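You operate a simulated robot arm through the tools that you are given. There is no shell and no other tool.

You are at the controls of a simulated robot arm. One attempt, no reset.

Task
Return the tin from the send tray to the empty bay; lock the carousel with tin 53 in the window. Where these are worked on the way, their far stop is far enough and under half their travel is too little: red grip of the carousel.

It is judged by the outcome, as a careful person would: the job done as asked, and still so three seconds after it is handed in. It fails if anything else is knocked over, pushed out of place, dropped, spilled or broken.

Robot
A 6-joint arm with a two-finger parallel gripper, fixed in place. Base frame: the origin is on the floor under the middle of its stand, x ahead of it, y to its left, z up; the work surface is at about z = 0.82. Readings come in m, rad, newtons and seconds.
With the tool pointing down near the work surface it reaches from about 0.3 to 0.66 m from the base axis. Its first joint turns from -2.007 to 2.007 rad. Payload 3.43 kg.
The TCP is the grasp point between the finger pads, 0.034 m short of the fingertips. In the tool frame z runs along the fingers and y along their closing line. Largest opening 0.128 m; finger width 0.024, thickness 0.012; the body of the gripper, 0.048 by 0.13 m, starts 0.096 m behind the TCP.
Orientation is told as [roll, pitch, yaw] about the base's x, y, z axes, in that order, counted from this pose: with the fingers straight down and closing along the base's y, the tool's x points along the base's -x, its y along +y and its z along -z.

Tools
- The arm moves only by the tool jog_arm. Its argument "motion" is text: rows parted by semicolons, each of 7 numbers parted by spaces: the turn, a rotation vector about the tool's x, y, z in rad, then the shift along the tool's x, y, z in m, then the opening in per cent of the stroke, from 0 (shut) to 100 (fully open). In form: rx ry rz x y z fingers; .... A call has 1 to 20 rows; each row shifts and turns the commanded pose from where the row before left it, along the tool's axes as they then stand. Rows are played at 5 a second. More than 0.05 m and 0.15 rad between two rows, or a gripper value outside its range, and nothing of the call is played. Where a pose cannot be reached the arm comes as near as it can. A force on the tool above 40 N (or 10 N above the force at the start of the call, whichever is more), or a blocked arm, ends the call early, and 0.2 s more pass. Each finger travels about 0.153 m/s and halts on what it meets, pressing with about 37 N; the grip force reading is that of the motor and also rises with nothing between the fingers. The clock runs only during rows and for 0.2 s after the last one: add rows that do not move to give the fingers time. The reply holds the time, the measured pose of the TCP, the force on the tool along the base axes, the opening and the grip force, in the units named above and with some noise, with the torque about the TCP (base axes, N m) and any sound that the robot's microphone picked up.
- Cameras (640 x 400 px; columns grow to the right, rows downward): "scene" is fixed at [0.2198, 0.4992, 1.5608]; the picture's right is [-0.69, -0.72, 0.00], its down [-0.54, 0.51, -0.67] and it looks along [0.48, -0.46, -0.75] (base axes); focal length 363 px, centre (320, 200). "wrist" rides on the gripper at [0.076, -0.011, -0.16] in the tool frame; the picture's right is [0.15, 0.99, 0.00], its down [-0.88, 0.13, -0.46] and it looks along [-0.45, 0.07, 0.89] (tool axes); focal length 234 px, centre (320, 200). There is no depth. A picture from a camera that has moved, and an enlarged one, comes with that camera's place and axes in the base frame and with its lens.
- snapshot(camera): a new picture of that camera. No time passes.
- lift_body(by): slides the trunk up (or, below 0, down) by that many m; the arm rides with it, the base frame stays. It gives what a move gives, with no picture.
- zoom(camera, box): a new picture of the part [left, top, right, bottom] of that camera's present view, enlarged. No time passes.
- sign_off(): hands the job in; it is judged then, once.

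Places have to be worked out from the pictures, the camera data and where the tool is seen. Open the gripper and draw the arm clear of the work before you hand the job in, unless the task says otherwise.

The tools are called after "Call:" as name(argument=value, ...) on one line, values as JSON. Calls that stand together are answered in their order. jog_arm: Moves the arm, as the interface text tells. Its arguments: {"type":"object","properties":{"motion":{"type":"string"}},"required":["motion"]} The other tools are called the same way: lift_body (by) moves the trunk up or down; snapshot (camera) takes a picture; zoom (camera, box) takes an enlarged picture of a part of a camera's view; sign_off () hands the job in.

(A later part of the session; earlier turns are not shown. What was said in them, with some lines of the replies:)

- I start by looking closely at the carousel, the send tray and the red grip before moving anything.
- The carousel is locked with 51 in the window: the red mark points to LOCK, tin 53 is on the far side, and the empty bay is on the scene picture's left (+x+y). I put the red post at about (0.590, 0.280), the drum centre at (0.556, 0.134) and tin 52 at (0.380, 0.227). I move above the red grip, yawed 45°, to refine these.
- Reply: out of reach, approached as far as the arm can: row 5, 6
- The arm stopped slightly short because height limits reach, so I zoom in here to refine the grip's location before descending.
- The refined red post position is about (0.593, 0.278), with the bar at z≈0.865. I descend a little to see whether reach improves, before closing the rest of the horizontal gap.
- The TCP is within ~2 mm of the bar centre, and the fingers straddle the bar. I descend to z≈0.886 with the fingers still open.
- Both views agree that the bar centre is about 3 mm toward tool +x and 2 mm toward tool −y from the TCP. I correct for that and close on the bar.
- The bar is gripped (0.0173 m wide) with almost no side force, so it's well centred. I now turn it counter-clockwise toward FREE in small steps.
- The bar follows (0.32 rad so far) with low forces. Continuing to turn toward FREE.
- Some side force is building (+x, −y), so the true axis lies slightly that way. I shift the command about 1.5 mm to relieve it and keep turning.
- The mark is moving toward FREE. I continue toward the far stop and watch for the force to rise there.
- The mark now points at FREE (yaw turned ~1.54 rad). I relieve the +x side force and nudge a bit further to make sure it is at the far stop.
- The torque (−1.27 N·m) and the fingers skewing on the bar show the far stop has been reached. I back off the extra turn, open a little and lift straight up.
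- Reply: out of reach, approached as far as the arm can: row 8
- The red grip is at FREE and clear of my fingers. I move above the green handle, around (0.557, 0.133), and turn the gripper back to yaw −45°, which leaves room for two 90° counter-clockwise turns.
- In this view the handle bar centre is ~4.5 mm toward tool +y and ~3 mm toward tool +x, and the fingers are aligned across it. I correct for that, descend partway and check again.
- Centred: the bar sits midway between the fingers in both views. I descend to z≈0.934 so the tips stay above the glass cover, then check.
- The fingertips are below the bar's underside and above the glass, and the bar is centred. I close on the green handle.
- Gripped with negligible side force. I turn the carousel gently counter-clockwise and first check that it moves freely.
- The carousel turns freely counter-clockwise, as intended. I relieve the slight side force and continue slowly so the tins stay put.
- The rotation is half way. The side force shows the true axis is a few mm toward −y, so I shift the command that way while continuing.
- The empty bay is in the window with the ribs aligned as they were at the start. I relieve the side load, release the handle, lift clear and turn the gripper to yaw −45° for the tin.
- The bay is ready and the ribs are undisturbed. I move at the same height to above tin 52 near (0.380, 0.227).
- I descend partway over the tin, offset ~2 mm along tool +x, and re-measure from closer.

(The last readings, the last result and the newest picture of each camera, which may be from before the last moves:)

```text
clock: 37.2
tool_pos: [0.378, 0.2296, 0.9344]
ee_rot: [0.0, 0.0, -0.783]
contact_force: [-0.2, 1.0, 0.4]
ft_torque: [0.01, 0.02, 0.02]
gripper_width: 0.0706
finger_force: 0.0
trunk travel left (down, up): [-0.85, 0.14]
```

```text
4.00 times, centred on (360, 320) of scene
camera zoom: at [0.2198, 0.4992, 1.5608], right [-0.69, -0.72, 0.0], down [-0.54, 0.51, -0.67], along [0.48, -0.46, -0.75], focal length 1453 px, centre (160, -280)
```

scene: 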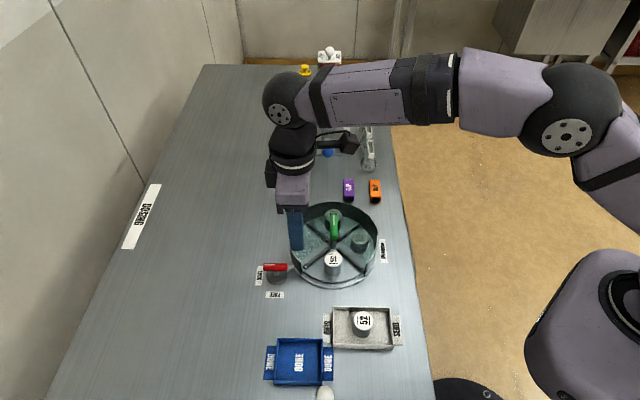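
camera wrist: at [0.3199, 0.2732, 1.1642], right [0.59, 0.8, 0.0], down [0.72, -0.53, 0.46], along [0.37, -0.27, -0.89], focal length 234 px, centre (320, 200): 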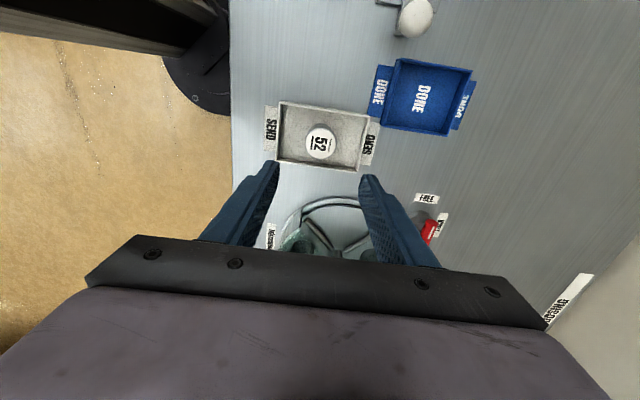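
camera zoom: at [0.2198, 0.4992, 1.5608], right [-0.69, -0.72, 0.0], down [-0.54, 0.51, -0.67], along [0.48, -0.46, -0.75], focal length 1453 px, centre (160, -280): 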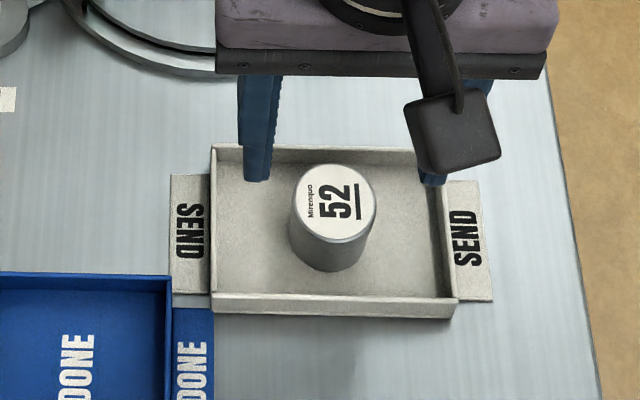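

The close view puts the tin ~3 mm toward tool +x, and the fingers have clearance to the tray walls. I descend to z≈0.870 with the opening slightly reduced.

Call:
jog_arm(motion="0 0 0 0.003 0.0005 0.02 50; 0 0 0 0 0 0.02 50; 0 0 0 0 0 0.015 50; 0 0 0 0 0 0.009 50; 0 0 0 0 0 0 50")

Call:
zoom(camera="wrist", box=[220, 80, 420, 260])

Call:
zoom(camera="scene", box=[300, 270, 420, 370])

```text
clock: 38.4
tool_pos: [0.3781, 0.2311, 0.8712]
ee_rot: [-0.001, 0.001, -0.783]
contact_force: [0.2, 0.5, -0.4]
ft_torque: [-0.02, 0.02, 0.04]
gripper_width: 0.064
finger_force: 0.0
trunk travel left (down, up): [-0.85, 0.14]
```

```text
2.22 times, centred on (320, 170) of wrist
camera zoom: at [0.3171, 0.2778, 1.0304], right [0.59, 0.8, 0.0], down [0.72, -0.53, 0.46], along [0.37, -0.27, -0.89], focal length 520 px, centre (320, 267)
```

zoom: 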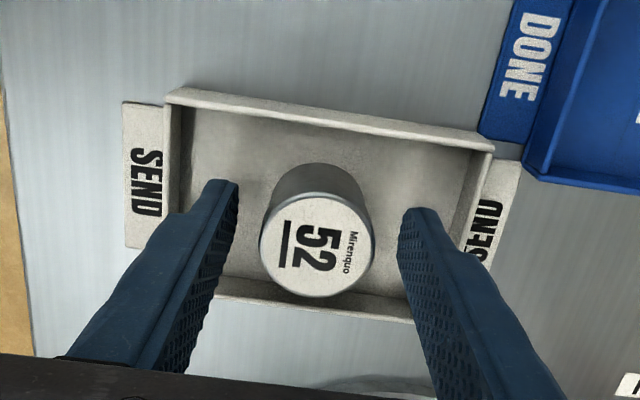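

```text
4.00 times, centred on (360, 320) of scene
camera zoom: at [0.2198, 0.4992, 1.5608], right [-0.69, -0.72, 0.0], down [-0.54, 0.51, -0.67], along [0.48, -0.46, -0.75], focal length 1453 px, centre (160, -280)
```

zoom: 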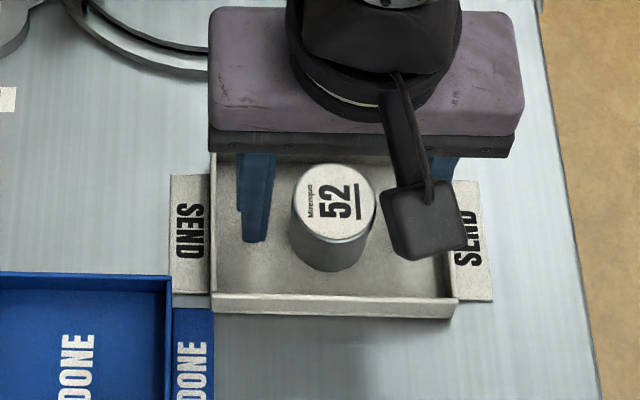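

The tin is centred between the fingers with the tips inside the tray. I close on it.

Call:
jog_arm(motion="0 0 0 0 0 0 38; 0 0 0 0 0 0 28; 0 0 0 0 0 0 20; 0 0 0 0 0 0 20; 0 0 0 0 0 0 20")

Call:
zoom(camera="wrist", box=[220, 80, 420, 260])

```text
clock: 39.6
tool_pos: [0.3781, 0.2315, 0.8716]
ee_rot: [0.001, 0.001, -0.781]
contact_force: [-0.2, -0.2, -0.3]
ft_torque: [-0.02, 0.0, 0.0]
gripper_width: 0.04
finger_force: 37.0
trunk travel left (down, up): [-0.85, 0.14]
```

```text
2.22 times, centred on (320, 170) of wrist
camera zoom: at [0.3171, 0.2778, 1.0304], right [0.59, 0.8, 0.0], down [0.72, -0.53, 0.46], along [0.37, -0.27, -0.89], focal length 520 px, centre (320, 267)
```

zoom: 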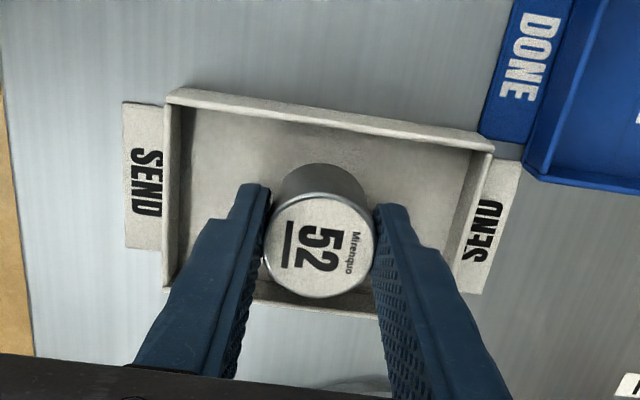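

Tin 52 is gripped (0.040 m wide). I lift it straight out of the tray, carry it over the window at about (0.5135, 0.179), and check alignment before lowering.

Call:
jog_arm(motion="0 0 0 0 0 -0.015 20; 0 0 0 0 0 -0.025 20; 0 0 0 0 0 -0.03 20; 0 0 0 0 0 -0.03 20; 0 0 0 0 0 -0.02 20; 0 0 0 -0.0222 0.0097 0 20; 0 0 0 -0.0222 0.0097 0 20; 0 0 0 -0.0222 0.0097 0 20; 0 0 0 -0.0222 0.0097 0 20; 0 0 0 -0.0222 0.0097 0 20; 0 0 0 -0.0222 0.0097 0 20; 0 0 0 0 0 0 20")

Call:
zoom(camera="wrist", box=[200, 40, 440, 260])

Call:
zoom(camera="scene", box=[250, 180, 400, 300])

```text
clock: 42.2
tool_pos: [0.512, 0.1767, 0.9926]
ee_rot: [0.0, 0.001, -0.78]
contact_force: [-0.2, -0.5, -0.4]
ft_torque: [-0.01, -0.02, -0.01]
gripper_width: 0.0397
finger_force: 37.3
trunk travel left (down, up): [-0.85, 0.14]
```

```text
1.82 times, centred on (320, 150) of wrist
camera zoom: at [0.4516, 0.2232, 1.1518], right [0.59, 0.8, 0.0], down [0.72, -0.53, 0.46], along [0.37, -0.27, -0.89], focal length 426 px, centre (320, 291)
```

zoom: 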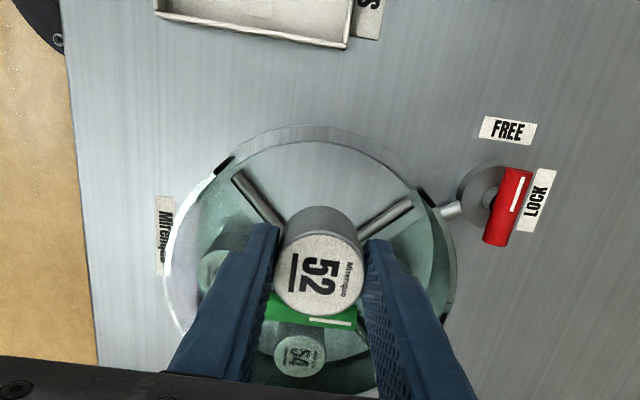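

```text
3.33 times, centred on (325, 240) of scene
camera zoom: at [0.2198, 0.4992, 1.5608], right [-0.69, -0.72, 0.0], down [-0.54, 0.51, -0.67], along [0.48, -0.46, -0.75], focal length 1211 px, centre (303, 67)
```

zoom: 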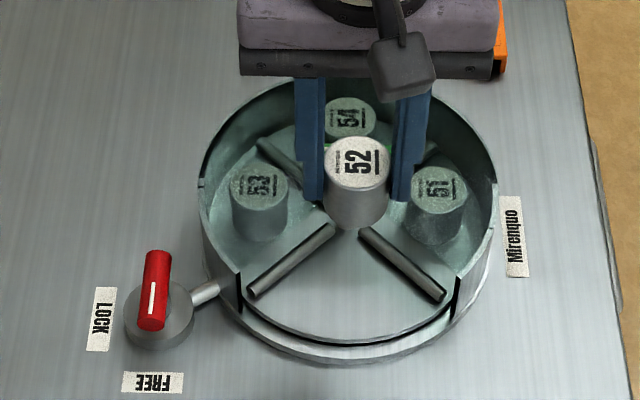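

The carried tin needs about 2.7 mm more toward tool +y to sit where tin 51 originally stood. I correct for that and lower to just above the bay floor.

Call:
jog_arm(motion="0 0 0 0.0005 0.0027 0 20; 0 0 0 0 0 0.025 20; 0 0 0 0 0 0.025 20; 0 0 0 0 0 0.025 20; 0 0 0 0 0 0.015 20; 0 0 0 0 0 0 20")

Call:
zoom(camera="wrist", box=[200, 40, 440, 260])

Call:
zoom(camera="scene", box=[280, 210, 400, 300])

```text
clock: 43.6
tool_pos: [0.5141, 0.1794, 0.9011]
ee_rot: [0.0, 0.0, -0.783]
contact_force: [0.1, 0.0, -0.2]
ft_torque: [-0.03, -0.02, 0.01]
gripper_width: 0.0398
finger_force: 36.8
trunk travel left (down, up): [-0.85, 0.14]
```

```text
1.82 times, centred on (320, 150) of wrist
camera zoom: at [0.4537, 0.2262, 1.0608], right [0.59, 0.8, 0.0], down [0.72, -0.53, 0.46], along [0.37, -0.27, -0.89], focal length 426 px, centre (320, 291)
```

zoom: 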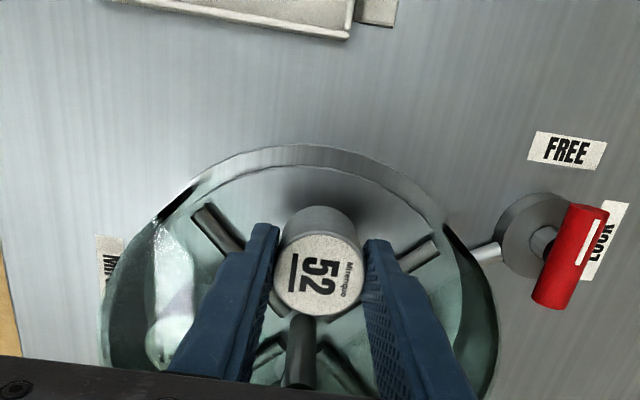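

```text
4.44 times, centred on (340, 255) of scene
camera zoom: at [0.2198, 0.4992, 1.5608], right [-0.69, -0.72, 0.0], down [-0.54, 0.51, -0.67], along [0.48, -0.46, -0.75], focal length 1614 px, centre (231, -44)
```

zoom: 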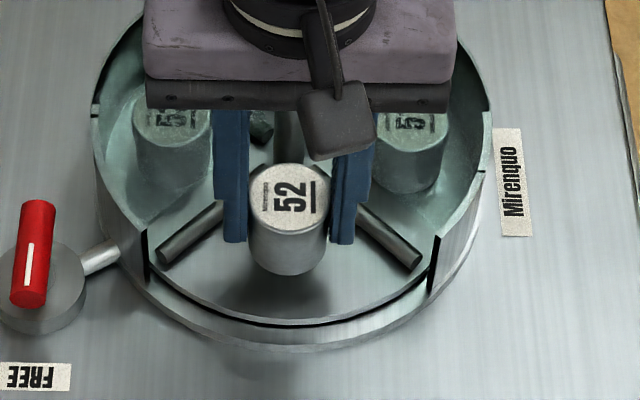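

Alignment is good, with the tin centred between the ribs and about 13–15 mm still to lower. I go down slowly and watch the vertical force.

Call:
jog_arm(motion="0 0 0 0 0 0.004 20; 0 0 0 0 0 0.004 20; 0 0 0 0 0 0.003 20; 0 0 0 0 0 0 20")

Call:
zoom(camera="scene", box=[280, 210, 400, 300])

```text
clock: 44.6
tool_pos: [0.5138, 0.1818, 0.8907]
ee_rot: [0.0, 0.0, -0.784]
contact_force: [0.0, -0.1, -0.3]
ft_torque: [0.04, -0.01, 0.02]
gripper_width: 0.0396
finger_force: 36.9
trunk travel left (down, up): [-0.85, 0.14]
```

```text
4.44 times, centred on (340, 255) of scene
camera zoom: at [0.2198, 0.4992, 1.5608], right [-0.69, -0.72, 0.0], down [-0.54, 0.51, -0.67], along [0.48, -0.46, -0.75], focal length 1614 px, centre (231, -44)
```

zoom: 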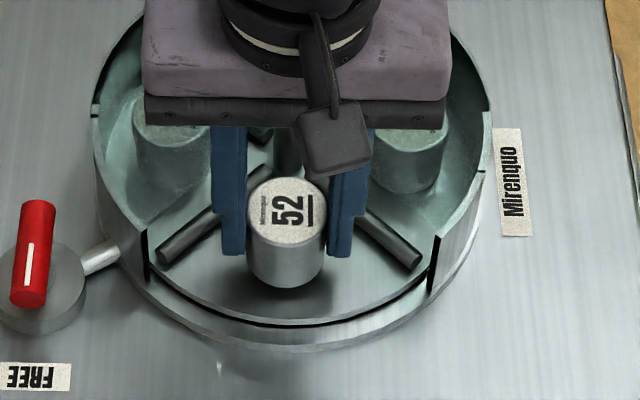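

Call:
jog_arm(motion="0 0 0 0 0 0.002 20; 0 0 0 0 0 0.002 20; 0 0 0 0 0 0 20")

```text
clock: 45.4
tool_pos: [0.5141, 0.1804, 0.8863]
ee_rot: [0.0, 0.0, -0.781]
contact_force: [-0.6, -0.5, -0.7]
ft_torque: [0.01, 0.0, -0.02]
gripper_width: 0.0398
finger_force: 37.2
trunk travel left (down, up): [-0.85, 0.14]
```

Call:
jog_arm(motion="0 0 0 0 0 0.0015 20; 0 0 0 0 0 0.0015 20; 0 0 0 0 0 0 20")

Call:
zoom(camera="scene", box=[280, 210, 400, 300])

```text
clock: 46.2
tool_pos: [0.515, 0.1814, 0.884]
ee_rot: [0.002, -0.001, -0.781]
contact_force: [0.2, 0.1, -0.6]
ft_torque: [-0.01, -0.01, 0.02]
gripper_width: 0.0398
finger_force: 36.6
trunk travel left (down, up): [-0.85, 0.14]
```

```text
4.44 times, centred on (340, 255) of scene
camera zoom: at [0.2198, 0.4992, 1.5608], right [-0.69, -0.72, 0.0], down [-0.54, 0.51, -0.67], along [0.48, -0.46, -0.75], focal length 1614 px, centre (231, -44)
```

zoom: 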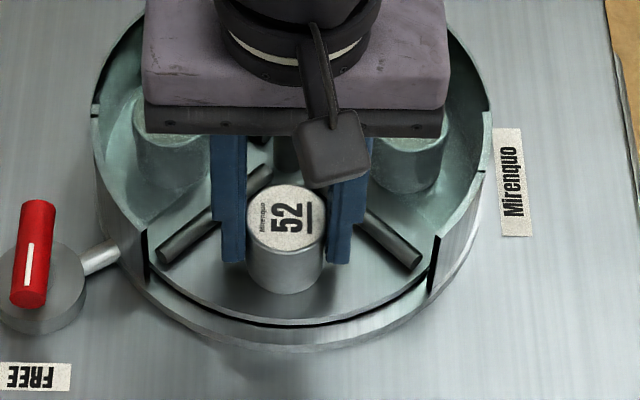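

The tin's top now projects within ~1 mm of where tin 51 stood originally, so the floor must be very close. I continue in tiny steps.

Call:
jog_arm(motion="0 0 0 0 0 0.001 20; 0 0 0 0 0 0.001 20; 0 0 0 0 0 0 20")

```text
clock: 47.0
tool_pos: [0.5151, 0.1806, 0.8826]
ee_rot: [0.002, 0.0, -0.781]
contact_force: [-0.7, -0.5, 10.0]
ft_torque: [-0.04, 0.13, -0.02]
gripper_width: 0.0399
finger_force: 36.8
trunk travel left (down, up): [-0.85, 0.14]
```

Contact (10 N up) shows the tin is on the bay floor. I relieve the pressure, open just enough and lift straight up.

Call:
jog_arm(motion="0 0 0 0 0 -0.0008 20; 0 0 0 0 0 0 33; 0 0 0 0 0 0 38; 0 0 0 0 0 0 42; 0 0 0 0 0 0 42; 0 0 0 0 0 -0.015 42; 0 0 0 0 0 -0.025 42; 0 0 0 0 0 -0.03 42; 0 0 0 0 0 -0.03 42; 0 0 0 0 0 -0.02 42; 0 0 0 0 0 0 42")

Call:
zoom(camera="wrist", box=[180, 20, 460, 260])

Call:
zoom(camera="scene", box=[250, 180, 400, 300])

```text
clock: 49.4
tool_pos: [0.5149, 0.1805, 1.0023]
ee_rot: [-0.001, 0.001, -0.784]
contact_force: [0.2, -0.1, -0.3]
ft_torque: [0.0, -0.01, -0.02]
gripper_width: 0.0538
finger_force: 0.0
trunk travel left (down, up): [-0.85, 0.14]
```

```text
1.67 times, centred on (320, 140) of wrist
camera zoom: at [0.454, 0.2264, 1.1614], right [0.59, 0.8, 0.0], down [0.72, -0.53, 0.46], along [0.37, -0.27, -0.89], focal length 390 px, centre (320, 300)
```

zoom: 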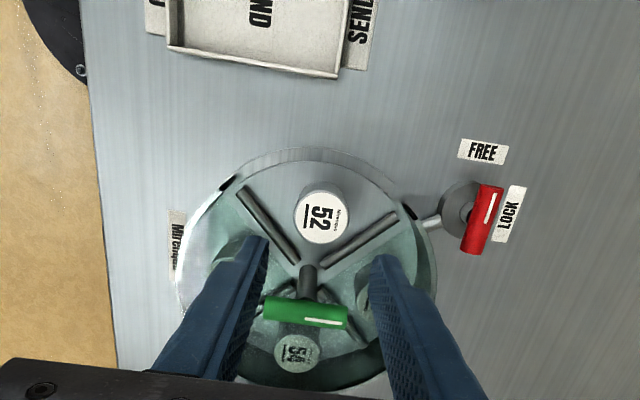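

```text
3.33 times, centred on (325, 240) of scene
camera zoom: at [0.2198, 0.4992, 1.5608], right [-0.69, -0.72, 0.0], down [-0.54, 0.51, -0.67], along [0.48, -0.46, -0.75], focal length 1211 px, centre (303, 67)
```

zoom: 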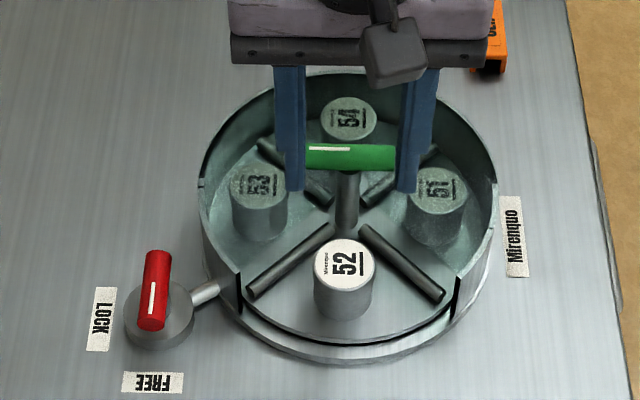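

Tin 52 stands upright in the bay, centred between the ribs. I go back over the handle axis at about (0.558, 0.134) and turn to yaw +45° to grip the bar in its new direction.

Call:
jog_arm(motion="0 0 0 -0.0211 -0.0008 0 40; 0 0 0 -0.0211 -0.0008 0 40; 0 0 0 -0.0211 -0.0009 0 40; 0 0 -0.1426 0 0 0 40; 0 0 -0.1426 0 0 0 40; 0 0 -0.1426 0 0 0 40; 0 0 -0.1426 0 0 0 40; 0 0 -0.1426 0 0 0 40; 0 0 -0.1426 0 0 0 40; 0 0 -0.1426 0 0 0 40; 0 0 -0.1426 0 0 0 40; 0 0 -0.1426 0 0 0 40; 0 0 -0.1426 0 0 0 40; 0 0 -0.1426 0 0 0 40; 0 0 0 0 0 0.02 40; 0 0 0 0 0 0 40")

Call:
zoom(camera="wrist", box=[220, 60, 420, 260])

Call:
zoom(camera="scene", box=[250, 180, 400, 300])

```text
clock: 52.8
tool_pos: [0.5554, 0.136, 0.9826]
ee_rot: [0.002, 0.0, 0.786]
contact_force: [0.2, 0.3, 0.7]
ft_torque: [0.03, 0.01, -0.01]
gripper_width: 0.0512
finger_force: 0.2
trunk travel left (down, up): [-0.85, 0.14]
```

```text
2.00 times, centred on (320, 160) of wrist
camera zoom: at [0.5123, 0.0743, 1.1414], right [-0.8, 0.59, 0.0], down [0.53, 0.72, 0.46], along [0.27, 0.37, -0.89], focal length 468 px, centre (320, 280)
```

zoom: 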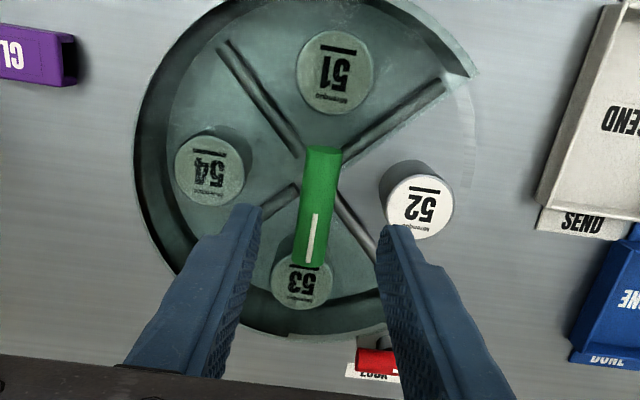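

```text
3.33 times, centred on (325, 240) of scene
camera zoom: at [0.2198, 0.4992, 1.5608], right [-0.69, -0.72, 0.0], down [-0.54, 0.51, -0.67], along [0.48, -0.46, -0.75], focal length 1211 px, centre (303, 67)
```

zoom: 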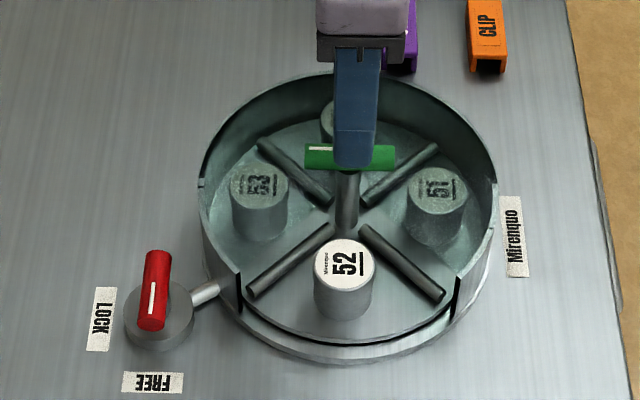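

From the earlier turn, the TCP traced a small arc that puts the true axis at about (0.5585, 0.1345). I shift the TCP there and descend to the handle grip height.

Call:
jog_arm(motion="0 0 0 -0.001 -0.0025 0.016 40; 0 0 0 0 0 0.016 40; 0 0 0 0 0 0.016 40; 0 0 0 0 0 0 40")

Call:
zoom(camera="wrist", box=[220, 60, 420, 260])

Call:
zoom(camera="scene", box=[250, 180, 400, 300])

```text
clock: 53.8
tool_pos: [0.5598, 0.1341, 0.9328]
ee_rot: [0.001, -0.001, 0.784]
contact_force: [-0.1, 0.2, 0.4]
ft_torque: [-0.01, -0.01, -0.02]
gripper_width: 0.0512
finger_force: 0.0
trunk travel left (down, up): [-0.85, 0.14]
```

```text
2.00 times, centred on (320, 160) of wrist
camera zoom: at [0.5154, 0.073, 1.0927], right [-0.8, 0.6, 0.0], down [0.53, 0.71, 0.46], along [0.27, 0.37, -0.89], focal length 468 px, centre (320, 280)
```

zoom: 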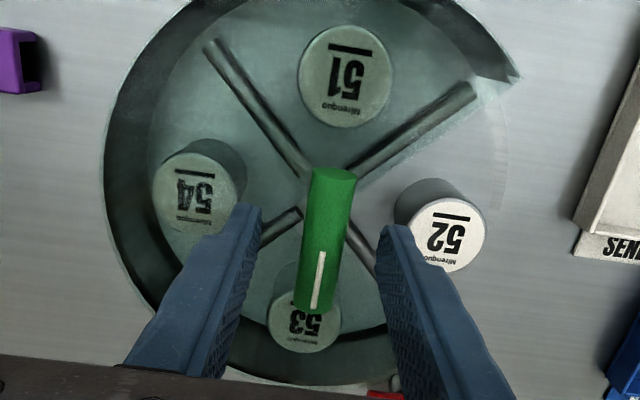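

```text
3.33 times, centred on (325, 240) of scene
camera zoom: at [0.2198, 0.4992, 1.5608], right [-0.69, -0.72, 0.0], down [-0.54, 0.51, -0.67], along [0.48, -0.46, -0.75], focal length 1211 px, centre (303, 67)
```

zoom: 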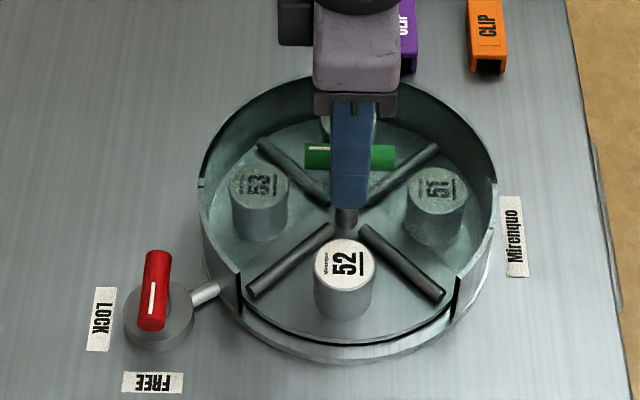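

The bar is well between the fingers; I add a 1 mm correction in tool +y and close.

Call:
jog_arm(motion="0 0 0 0.001 0.0012 0 40; 0 0 0 0 0 0 25; 0 0 0 0 0 0 5; 0 0 0 0 0 0 5; 0 0 0 0 0 0 5")

```text
clock: 55.0
tool_pos: [0.5576, 0.1339, 0.9337]
ee_rot: [0.0, -0.001, 0.784]
contact_force: [-0.7, 1.3, 0.6]
ft_torque: [0.11, -0.09, -0.04]
gripper_width: 0.0178
finger_force: 44.5
trunk travel left (down, up): [-0.85, 0.14]
```

Gripped with almost no side load. I turn another quarter counter-clockwise, slowly, in stages.

Call:
jog_arm(motion="0 0 -0.05 0 0 0 5; 0 0 -0.07 0 0 0 5; 0 0 -0.07 0 0 0 5; 0 0 -0.07 0 0 0 5; 0 0 -0.07 0 0 0 5; 0 0 -0.07 0 0 0 5")

Call:
zoom(camera="scene", box=[250, 180, 400, 300])

```text
clock: 56.4
tool_pos: [0.5589, 0.1329, 0.9345]
ee_rot: [0.002, 0.0, 1.187]
contact_force: [-1.5, 1.7, -5.9]
ft_torque: [1.32, -0.37, -0.02]
gripper_width: 0.0179
finger_force: 45.2
trunk travel left (down, up): [-0.85, 0.14]
```

```text
3.33 times, centred on (325, 240) of scene
camera zoom: at [0.2198, 0.4992, 1.5608], right [-0.69, -0.72, 0.0], down [-0.54, 0.51, -0.67], along [0.48, -0.46, -0.75], focal length 1211 px, centre (303, 67)
```

zoom: 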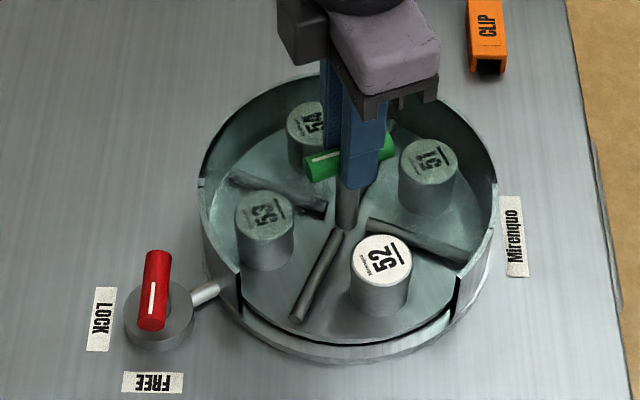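

The rotation is smooth with low side forces, and all tins ride along upright. Continuing.

Call:
jog_arm(motion="0 0 -0.07 0 0 0 5; 0 0 -0.07 0 0 0 5; 0 0 -0.07 0 0 0 5; 0 0 -0.07 0 0 0 5; 0 0 -0.07 0 0 0 5; 0 0 -0.07 0 0 0 5; 0 0 -0.07 0 0 0 5; 0 0 -0.07 0 0 0 5")

Call:
zoom(camera="scene", box=[250, 180, 400, 300])

```text
clock: 58.2
tool_pos: [0.5593, 0.133, 0.9341]
ee_rot: [0.0, 0.0, 1.747]
contact_force: [0.3, 2.7, -1.4]
ft_torque: [-0.16, -0.03, -0.01]
gripper_width: 0.0179
finger_force: 44.9
trunk travel left (down, up): [-0.85, 0.14]
```

```text
3.33 times, centred on (325, 240) of scene
camera zoom: at [0.2198, 0.4992, 1.5608], right [-0.69, -0.72, 0.0], down [-0.54, 0.51, -0.67], along [0.48, -0.46, -0.75], focal length 1211 px, centre (303, 67)
```

zoom: 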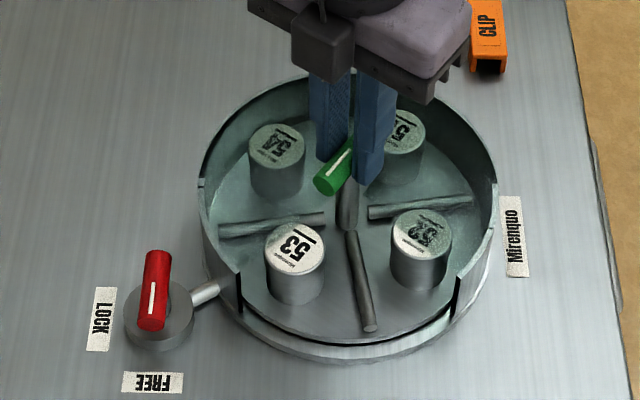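

Call:
jog_arm(motion="0 0 -0.07 0 0 0 5; 0 0 -0.07 0 0 0 5; 0 0 -0.07 0 0 0 5; 0 0 -0.07 0 0 0 5; 0 0 -0.07 0 0 0 5; 0 0 -0.07 0 0 0 5; 0 0 -0.07 0 0 0 5; 0 0 -0.07 0 0 0 5; 0 0 -0.049 0 0 0 5; 0 0 0 0 0 0 5")

Call:
zoom(camera="scene", box=[250, 180, 400, 300])

Call:
zoom(camera="scene", box=[240, 180, 420, 300])

```text
clock: 60.4
tool_pos: [0.5592, 0.1337, 0.9346]
ee_rot: [-0.001, -0.001, 2.355]
contact_force: [3.6, 0.9, -1.9]
ft_torque: [-0.75, -0.77, 0.03]
gripper_width: 0.0177
finger_force: 45.3
trunk travel left (down, up): [-0.85, 0.14]
```

```text
3.33 times, centred on (325, 240) of scene
camera zoom: at [0.2198, 0.4992, 1.5608], right [-0.69, -0.72, 0.0], down [-0.54, 0.51, -0.67], along [0.48, -0.46, -0.75], focal length 1211 px, centre (303, 67)
```

zoom: 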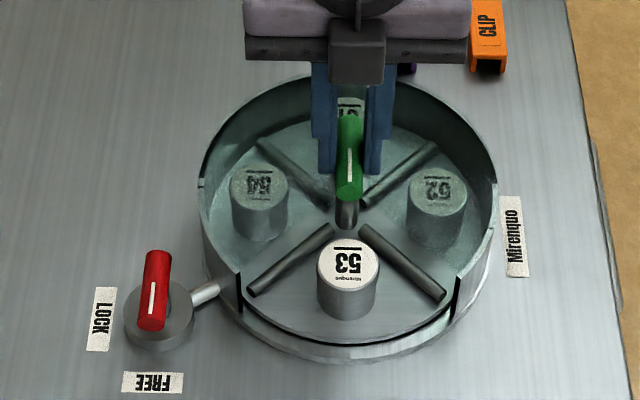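

```text
3.33 times, centred on (330, 240) of scene
camera zoom: at [0.2198, 0.4992, 1.5608], right [-0.69, -0.72, 0.0], down [-0.54, 0.51, -0.67], along [0.48, -0.46, -0.75], focal length 1211 px, centre (287, 67)
```

zoom: 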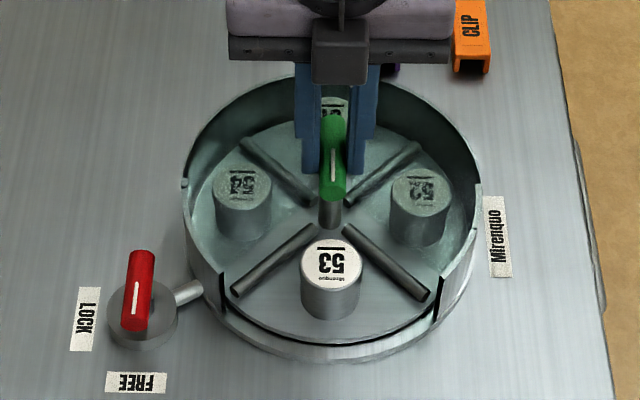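

The carousel now matches its original indexed alignment exactly, with tin 53 in the window. I release the handle, lift clear, and move at this same yaw (135°) to the red grip, whose bar now lies across my fingers.

Call:
jog_arm(motion="0 0 0 0 0 0 15; 0 0 0 0 0 0 28; 0 0 0 0 0 0 35; 0 0 0 0 0 0 35; 0 0 0 0 0 -0.02 35; 0 0 0 0 0 -0.03 35; 0 0 0 -0.015 -0.0254 0 32; 0 0 0 -0.015 -0.0254 0 30; 0 0 0 -0.015 -0.0254 0.005 30; 0 0 0 -0.015 -0.0254 0.01 30; 0 0 0 -0.0148 -0.0253 0.01 30; 0 0 0 0 0 0 30")

Call:
zoom(camera="wrist", box=[220, 60, 420, 260])

Call:
zoom(camera="scene", box=[240, 180, 420, 300])

```text
clock: 63.0
tool_pos: [0.592, 0.2759, 0.9592]
ee_rot: [0.002, 0.0, 2.356]
contact_force: [-0.3, -0.6, 0.3]
ft_torque: [0.0, 0.02, 0.01]
gripper_width: 0.0381
finger_force: 0.0
trunk travel left (down, up): [-0.85, 0.14]
```

```text
2.00 times, centred on (320, 160) of wrist
camera zoom: at [0.656, 0.2306, 1.1185], right [-0.6, -0.8, 0.0], down [-0.71, 0.53, 0.46], along [-0.37, 0.27, -0.89], focal length 468 px, centre (320, 280)
```

zoom: 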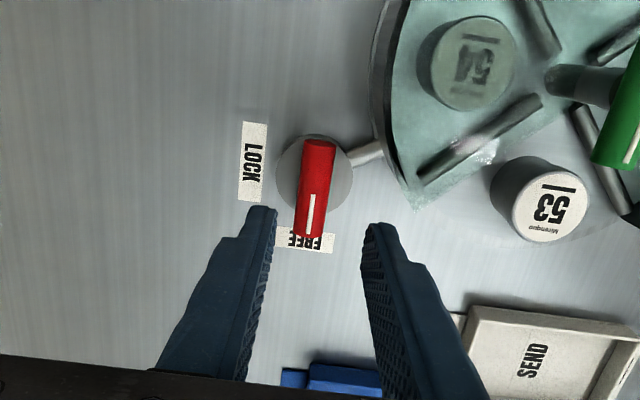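

```text
3.33 times, centred on (330, 240) of scene
camera zoom: at [0.2198, 0.4992, 1.5608], right [-0.69, -0.72, 0.0], down [-0.54, 0.51, -0.67], along [0.48, -0.46, -0.75], focal length 1211 px, centre (287, 67)
```

zoom: 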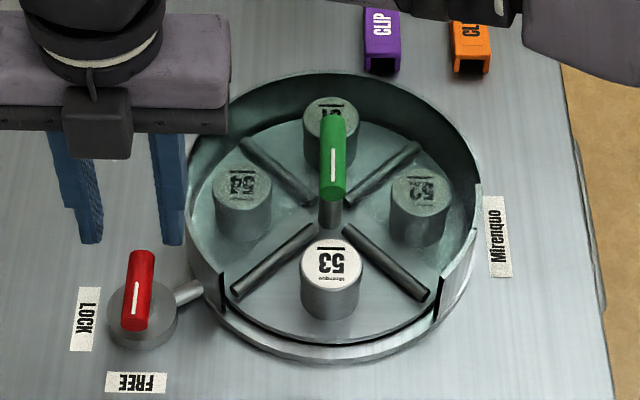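

The bar sits about 3 mm toward tool −y and 2.5 mm toward tool +x, which agrees with the axis found earlier. I correct for that and descend around the bar.

Call:
jog_arm(motion="0 0 0 0.0025 -0.0029 0.015 30; 0 0 0 0 0 0.02 30; 0 0 0 0 0 0.02 30; 0 0 0 0 0 0 30")

Call:
zoom(camera="wrist", box=[220, 60, 420, 260])

Call:
zoom(camera="scene", box=[240, 220, 330, 300])

```text
clock: 64.0
tool_pos: [0.5973, 0.2749, 0.9039]
ee_rot: [0.001, 0.001, 2.354]
contact_force: [0.1, -0.9, 0.3]
ft_torque: [0.02, 0.0, -0.01]
gripper_width: 0.0384
finger_force: 0.2
trunk travel left (down, up): [-0.85, 0.14]
```

```text
2.00 times, centred on (320, 160) of wrist
camera zoom: at [0.6597, 0.2304, 1.0641], right [-0.6, -0.8, 0.0], down [-0.71, 0.53, 0.46], along [-0.37, 0.27, -0.89], focal length 468 px, centre (320, 280)
```

zoom: 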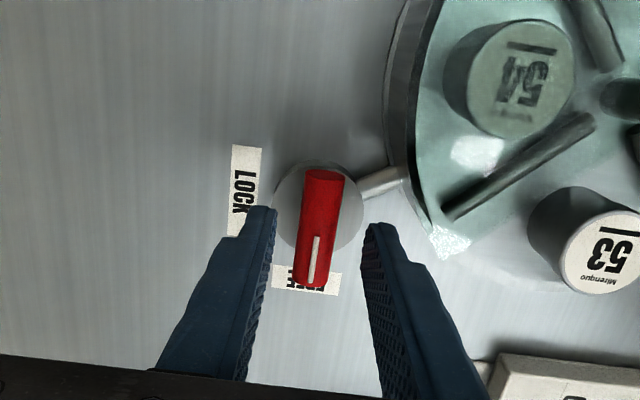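

```text
5.00 times, centred on (285, 260) of scene
camera zoom: at [0.2198, 0.4992, 1.5608], right [-0.69, -0.72, 0.0], down [-0.54, 0.51, -0.67], along [0.48, -0.46, -0.75], focal length 1816 px, centre (495, -100)
```

zoom: 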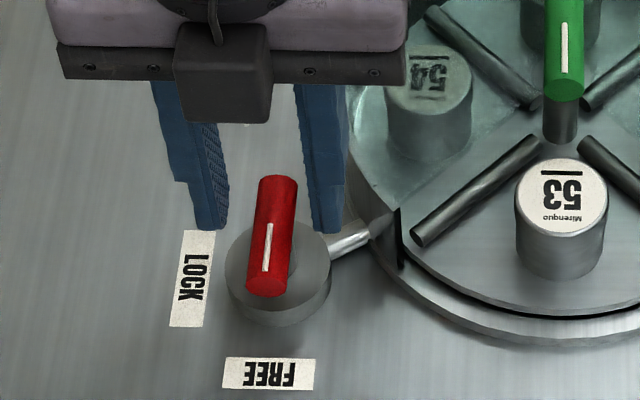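

Centred within a fraction of a millimetre across the bar. I descend the last 18 mm and close on the grip.

Call:
jog_arm(motion="0 0 0 0 0 0.01 30; 0 0 0 0 0 0.008 30; 0 0 0 0 0 0 20; 0 0 0 0 0 0 5; 0 0 0 0 0 0 5; 0 0 0 0 0 0 5")

```text
clock: 65.4
tool_pos: [0.5971, 0.2759, 0.8859]
ee_rot: [-0.001, 0.001, 2.355]
contact_force: [6.5, 5.9, 0.7]
ft_torque: [0.2, -0.22, 0.0]
gripper_width: 0.018
finger_force: 44.6
out of reach, approached as far as the arm can: row 2
trunk travel left (down, up): [-0.85, 0.14]
```

Gripped with a small outward side force of ~9 N, near the arm's reach limit. I begin turning clockwise toward LOCK in small steps.

Call:
jog_arm(motion="0 0 0.05 0 0 0 5; 0 0 0.07 0 0 0 5; 0 0 0.07 0 0 0 5; 0 0 0.07 0 0 0 5; 0 0 0.07 0 0 0 5")

Call:
zoom(camera="scene", box=[240, 220, 330, 300])

```text
clock: 66.6
tool_pos: [0.596, 0.2764, 0.8863]
ee_rot: [0.0, 0.0, 2.026]
contact_force: [5.8, 7.9, 4.7]
ft_torque: [-0.44, -0.45, 0.01]
gripper_width: 0.0178
finger_force: 45.3
trunk travel left (down, up): [-0.85, 0.14]
```

```text
5.00 times, centred on (285, 260) of scene
camera zoom: at [0.2198, 0.4992, 1.5608], right [-0.69, -0.72, 0.0], down [-0.54, 0.51, -0.67], along [0.48, -0.46, -0.75], focal length 1816 px, centre (495, -100)
```

zoom: 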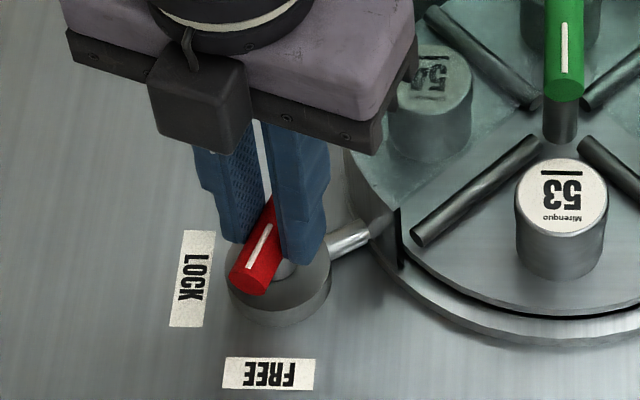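

The bar follows clockwise with low forces. Continuing toward LOCK.

Call:
jog_arm(motion="0 0 0.07 0 0 0 5; 0 0 0.07 0 0 0 5; 0 0 0.07 0 0 0 5; 0 0 0.07 0 0 0 5; 0 0 0.07 0 0 0 5; 0 0 0.07 0 0 0 5; 0 0 0.07 0 0 0 5")

Call:
zoom(camera="scene", box=[240, 220, 330, 300])

```text
clock: 68.2
tool_pos: [0.5958, 0.2744, 0.886]
ee_rot: [0.0, 0.001, 1.531]
contact_force: [4.5, 5.4, 6.6]
ft_torque: [0.04, -0.03, 0.03]
gripper_width: 0.0178
finger_force: 44.8
trunk travel left (down, up): [-0.85, 0.14]
```

```text
5.00 times, centred on (285, 260) of scene
camera zoom: at [0.2198, 0.4992, 1.5608], right [-0.69, -0.72, 0.0], down [-0.54, 0.51, -0.67], along [0.48, -0.46, -0.75], focal length 1816 px, centre (495, -100)
```

zoom: 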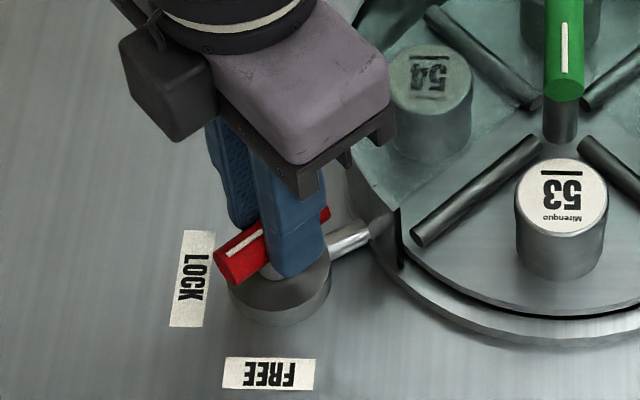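

Call:
jog_arm(motion="0 0 0.07 0 0 0 5; 0 0 0.07 0 0 0 5; 0 0 0.07 0 0 0 5; 0 0 0.07 0 0 0 5; 0 0 0.07 0 0 0 5; 0 0 0.07 0 0 0 5; 0 0 0.07 0 0 0 5")

Call:
zoom(camera="scene", box=[240, 220, 330, 300])

```text
clock: 69.8
tool_pos: [0.5943, 0.277, 0.8862]
ee_rot: [0.0, 0.0, 1.044]
contact_force: [-6.6, 2.7, 6.7]
ft_torque: [0.46, 0.01, 0.04]
gripper_width: 0.0176
finger_force: 44.9
trunk travel left (down, up): [-0.85, 0.14]
```

```text
5.00 times, centred on (285, 260) of scene
camera zoom: at [0.2198, 0.4992, 1.5608], right [-0.69, -0.72, 0.0], down [-0.54, 0.51, -0.67], along [0.48, -0.46, -0.75], focal length 1816 px, centre (495, -100)
```

zoom: 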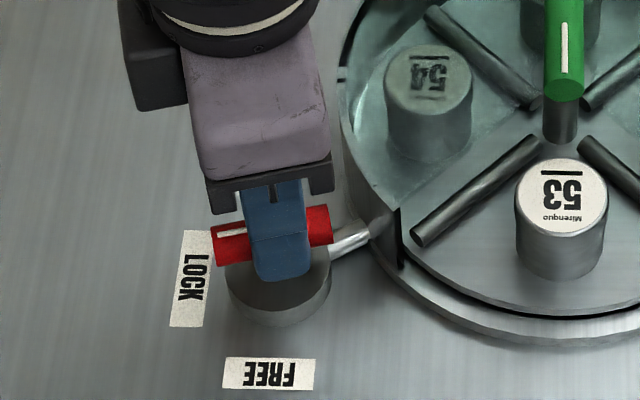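

Close to LOCK now. I ease the small −x side load and finish turning to the stop.

Call:
jog_arm(motion="0 0 0.06 0 0.0011 0 5; 0 0 0.07 0 0 0 5; 0 0 0.07 0 0 0 5; 0 0 0.06 0 0 0 5; 0 0 0 0 0 0 5")

Call:
zoom(camera="scene", box=[240, 220, 330, 300])

```text
clock: 71.0
tool_pos: [0.5943, 0.2768, 0.8872]
ee_rot: [0.0, 0.001, 0.784]
contact_force: [-4.1, 6.3, 4.5]
ft_torque: [-0.34, 0.65, 0.12]
gripper_width: 0.0178
finger_force: 44.7
trunk travel left (down, up): [-0.85, 0.14]
```

```text
5.00 times, centred on (285, 260) of scene
camera zoom: at [0.2198, 0.4992, 1.5608], right [-0.69, -0.72, 0.0], down [-0.54, 0.51, -0.67], along [0.48, -0.46, -0.75], focal length 1816 px, centre (495, -100)
```

zoom: 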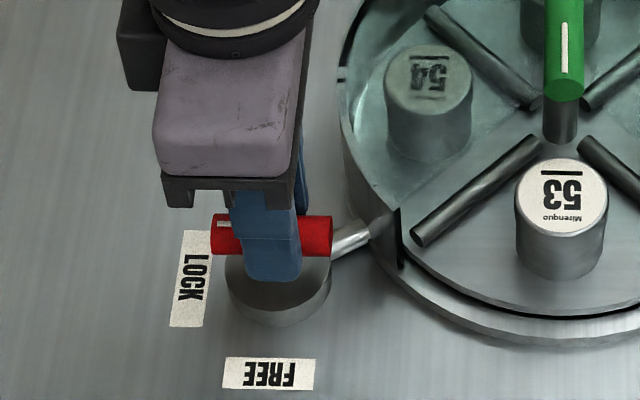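

The bar is back at its original LOCK angle. I push slightly further to confirm it is firmly on its stop.

Call:
jog_arm(motion="0 0 0.03 0 0 0 5; 0 0 0.03 0 0 0 5; 0 0 0.02 0 0 0 5; 0 0 0 0 0 0 5")

Call:
zoom(camera="scene", box=[240, 220, 330, 300])

```text
clock: 72.0
tool_pos: [0.594, 0.2756, 0.8861]
ee_rot: [0.002, 0.0, 0.705]
contact_force: [-7.6, 3.4, 3.8]
ft_torque: [-0.13, 0.44, 1.33]
gripper_width: 0.0195
finger_force: 44.9
trunk travel left (down, up): [-0.85, 0.14]
```

```text
5.00 times, centred on (285, 260) of scene
camera zoom: at [0.2198, 0.4992, 1.5608], right [-0.69, -0.72, 0.0], down [-0.54, 0.51, -0.67], along [0.48, -0.46, -0.75], focal length 1816 px, centre (495, -100)
```

zoom: 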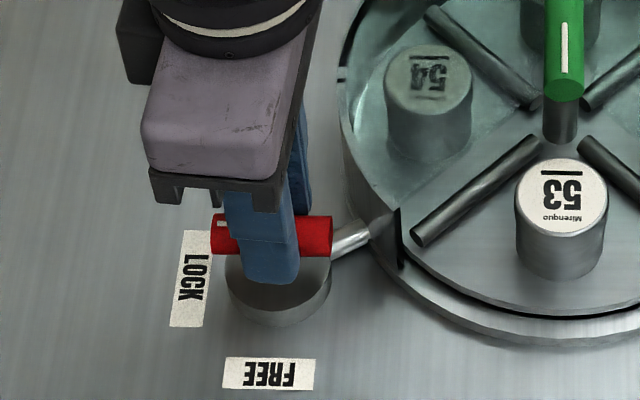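

The torque rise (1.33 N·m) confirms the grip is on the LOCK stop. I back off the extra twist, open, and lift away.

Call:
jog_arm(motion="0 0 -0.078 0 0 0 5; 0 0 0 0 0 0 15; 0 0 0 0 0 0 28; 0 0 0 0 0 0 34; 0 0 0 0 0 0 34; 0 0 0 0 0 -0.02 34; 0 0 0 0.003 0 -0.03 34; 0 0 0 0.006 0 -0.03 34; 0 0 0 0.01 0 -0.03 34; 0 0 0 0 0 0 34")

Call:
zoom(camera="wrist", box=[200, 40, 440, 240])

Call:
zoom(camera="scene", box=[240, 180, 420, 300])

```text
clock: 74.2
tool_pos: [0.5822, 0.2625, 0.9968]
ee_rot: [-0.002, 0.003, 0.783]
contact_force: [0.4, 0.6, 0.0]
ft_torque: [0.01, 0.02, 0.0]
gripper_width: 0.0434
finger_force: 0.2
trunk travel left (down, up): [-0.85, 0.14]
```

```text
2.00 times, centred on (320, 140) of wrist
camera zoom: at [0.5374, 0.2021, 1.1557], right [-0.8, 0.6, 0.0], down [0.53, 0.71, 0.46], along [0.27, 0.36, -0.89], focal length 468 px, centre (320, 320)
```

zoom: 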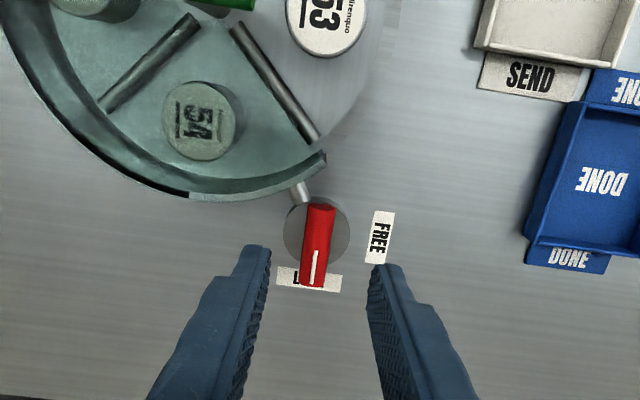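

```text
3.33 times, centred on (330, 240) of scene
camera zoom: at [0.2198, 0.4992, 1.5608], right [-0.69, -0.72, 0.0], down [-0.54, 0.51, -0.67], along [0.48, -0.46, -0.75], focal length 1211 px, centre (287, 67)
```

zoom: 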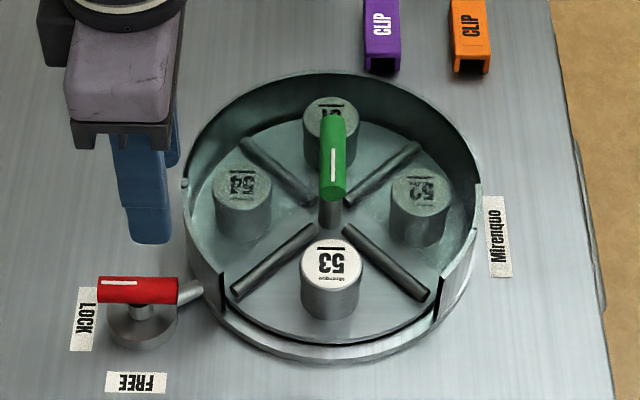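

The red grip reads LOCK, exactly as it did at the start, and tin 53 stands in the window with 52 returned to its bay. I raise and retract the arm clear with the gripper open.

Call:
jog_arm(motion="0 0 0 0.015 0 -0.03 40; 0 0 0 0.015 0 -0.03 40; 0 0 0 0.02 0 -0.03 50; 0 0 0 0.02 0 -0.03 60; 0 0 0 0.03 0 -0.03 70; 0 0 0 0.03 0 -0.03 80; 0 0 0 0.03 0 -0.02 90; 0 0 0 0 0 0 100; 0 0 0 0 0 0 100; 0 0 0 0 0 0 100")

Call:
snapshot(camera="scene")

Call:
zoom(camera="scene", box=[240, 180, 420, 300])

Call:
snapshot(camera="wrist")

```text
clock: 76.4
tool_pos: [0.4701, 0.1505, 1.1958]
ee_rot: [0.0, 0.002, 0.783]
contact_force: [-0.4, -0.7, -0.2]
ft_torque: [0.01, 0.01, 0.01]
gripper_width: 0.128
finger_force: 0.0
trunk travel left (down, up): [-0.85, 0.14]
```

```text
taken
```

scene: 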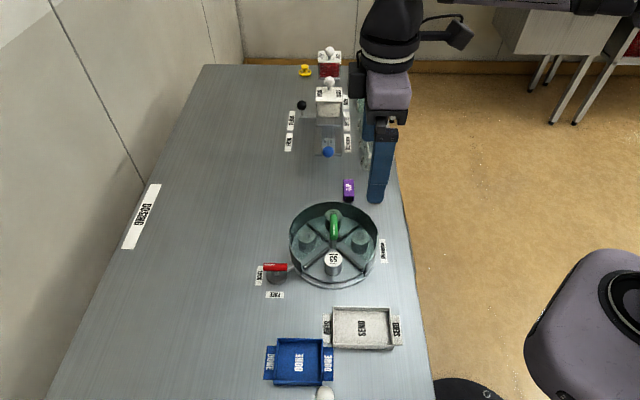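

```text
3.33 times, centred on (330, 240) of scene
camera zoom: at [0.2198, 0.4992, 1.5608], right [-0.69, -0.72, 0.0], down [-0.54, 0.51, -0.67], along [0.48, -0.46, -0.75], focal length 1211 px, centre (287, 67)
```

zoom: 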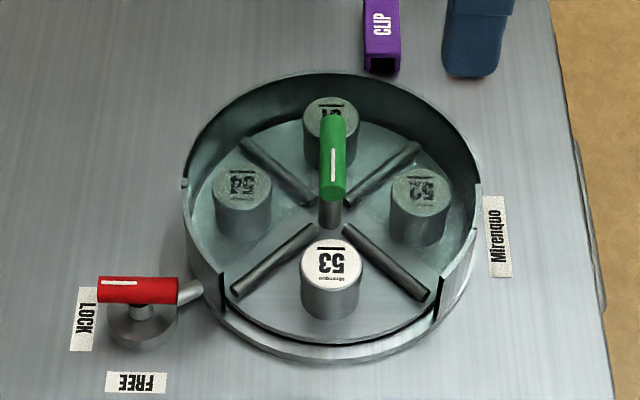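

```text
taken
camera wrist: at [0.4247, 0.0895, 1.356], right [-0.8, 0.6, 0.0], down [0.53, 0.71, 0.46], along [0.27, 0.36, -0.89], focal length 234 px, centre (320, 200)
```

wrist: 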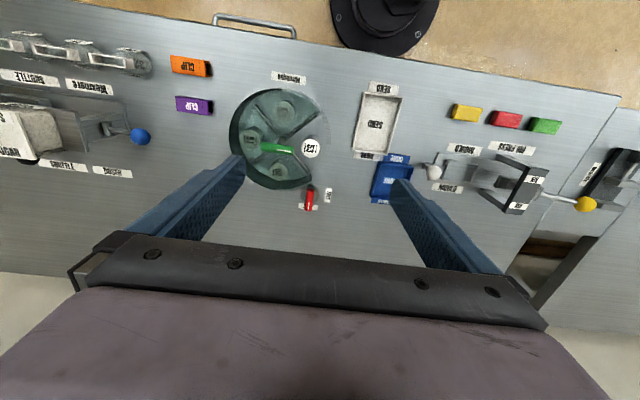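

The send tray is empty, tin 52 is in the formerly empty bay, and tin 53 is in the window with the red grip at LOCK. Everything else is where it was, the gripper is open and the arm is clear, so I hand the job in.

Call:
sign_off()

```text
The job is handed in.
```

The job is done and handed in. Tin 52 is back in the bay that was empty, and the carousel is locked with tin 53 in the window.

- **Red grip:** I turned it to its FREE stop, then back to its LOCK stop at the end. A rise in torque confirmed each stop.
- **Carousel:** I made two quarter turns counter-clockwise, one to bring the empty bay to the window and one to bring tin 53 there. The ribs and tin line up with the camera view from the start.
- **Tin 52:** It was lifted from the send tray and set down upright, centred in its bay.
- **Surroundings:** In the last pictures nothing else looks moved. The gripper is open and the arm is clear.

I did not twist the green handle afterwards to test the lock. I judged it locked from the grip sitting on its LOCK stop and the carousel being back in line.
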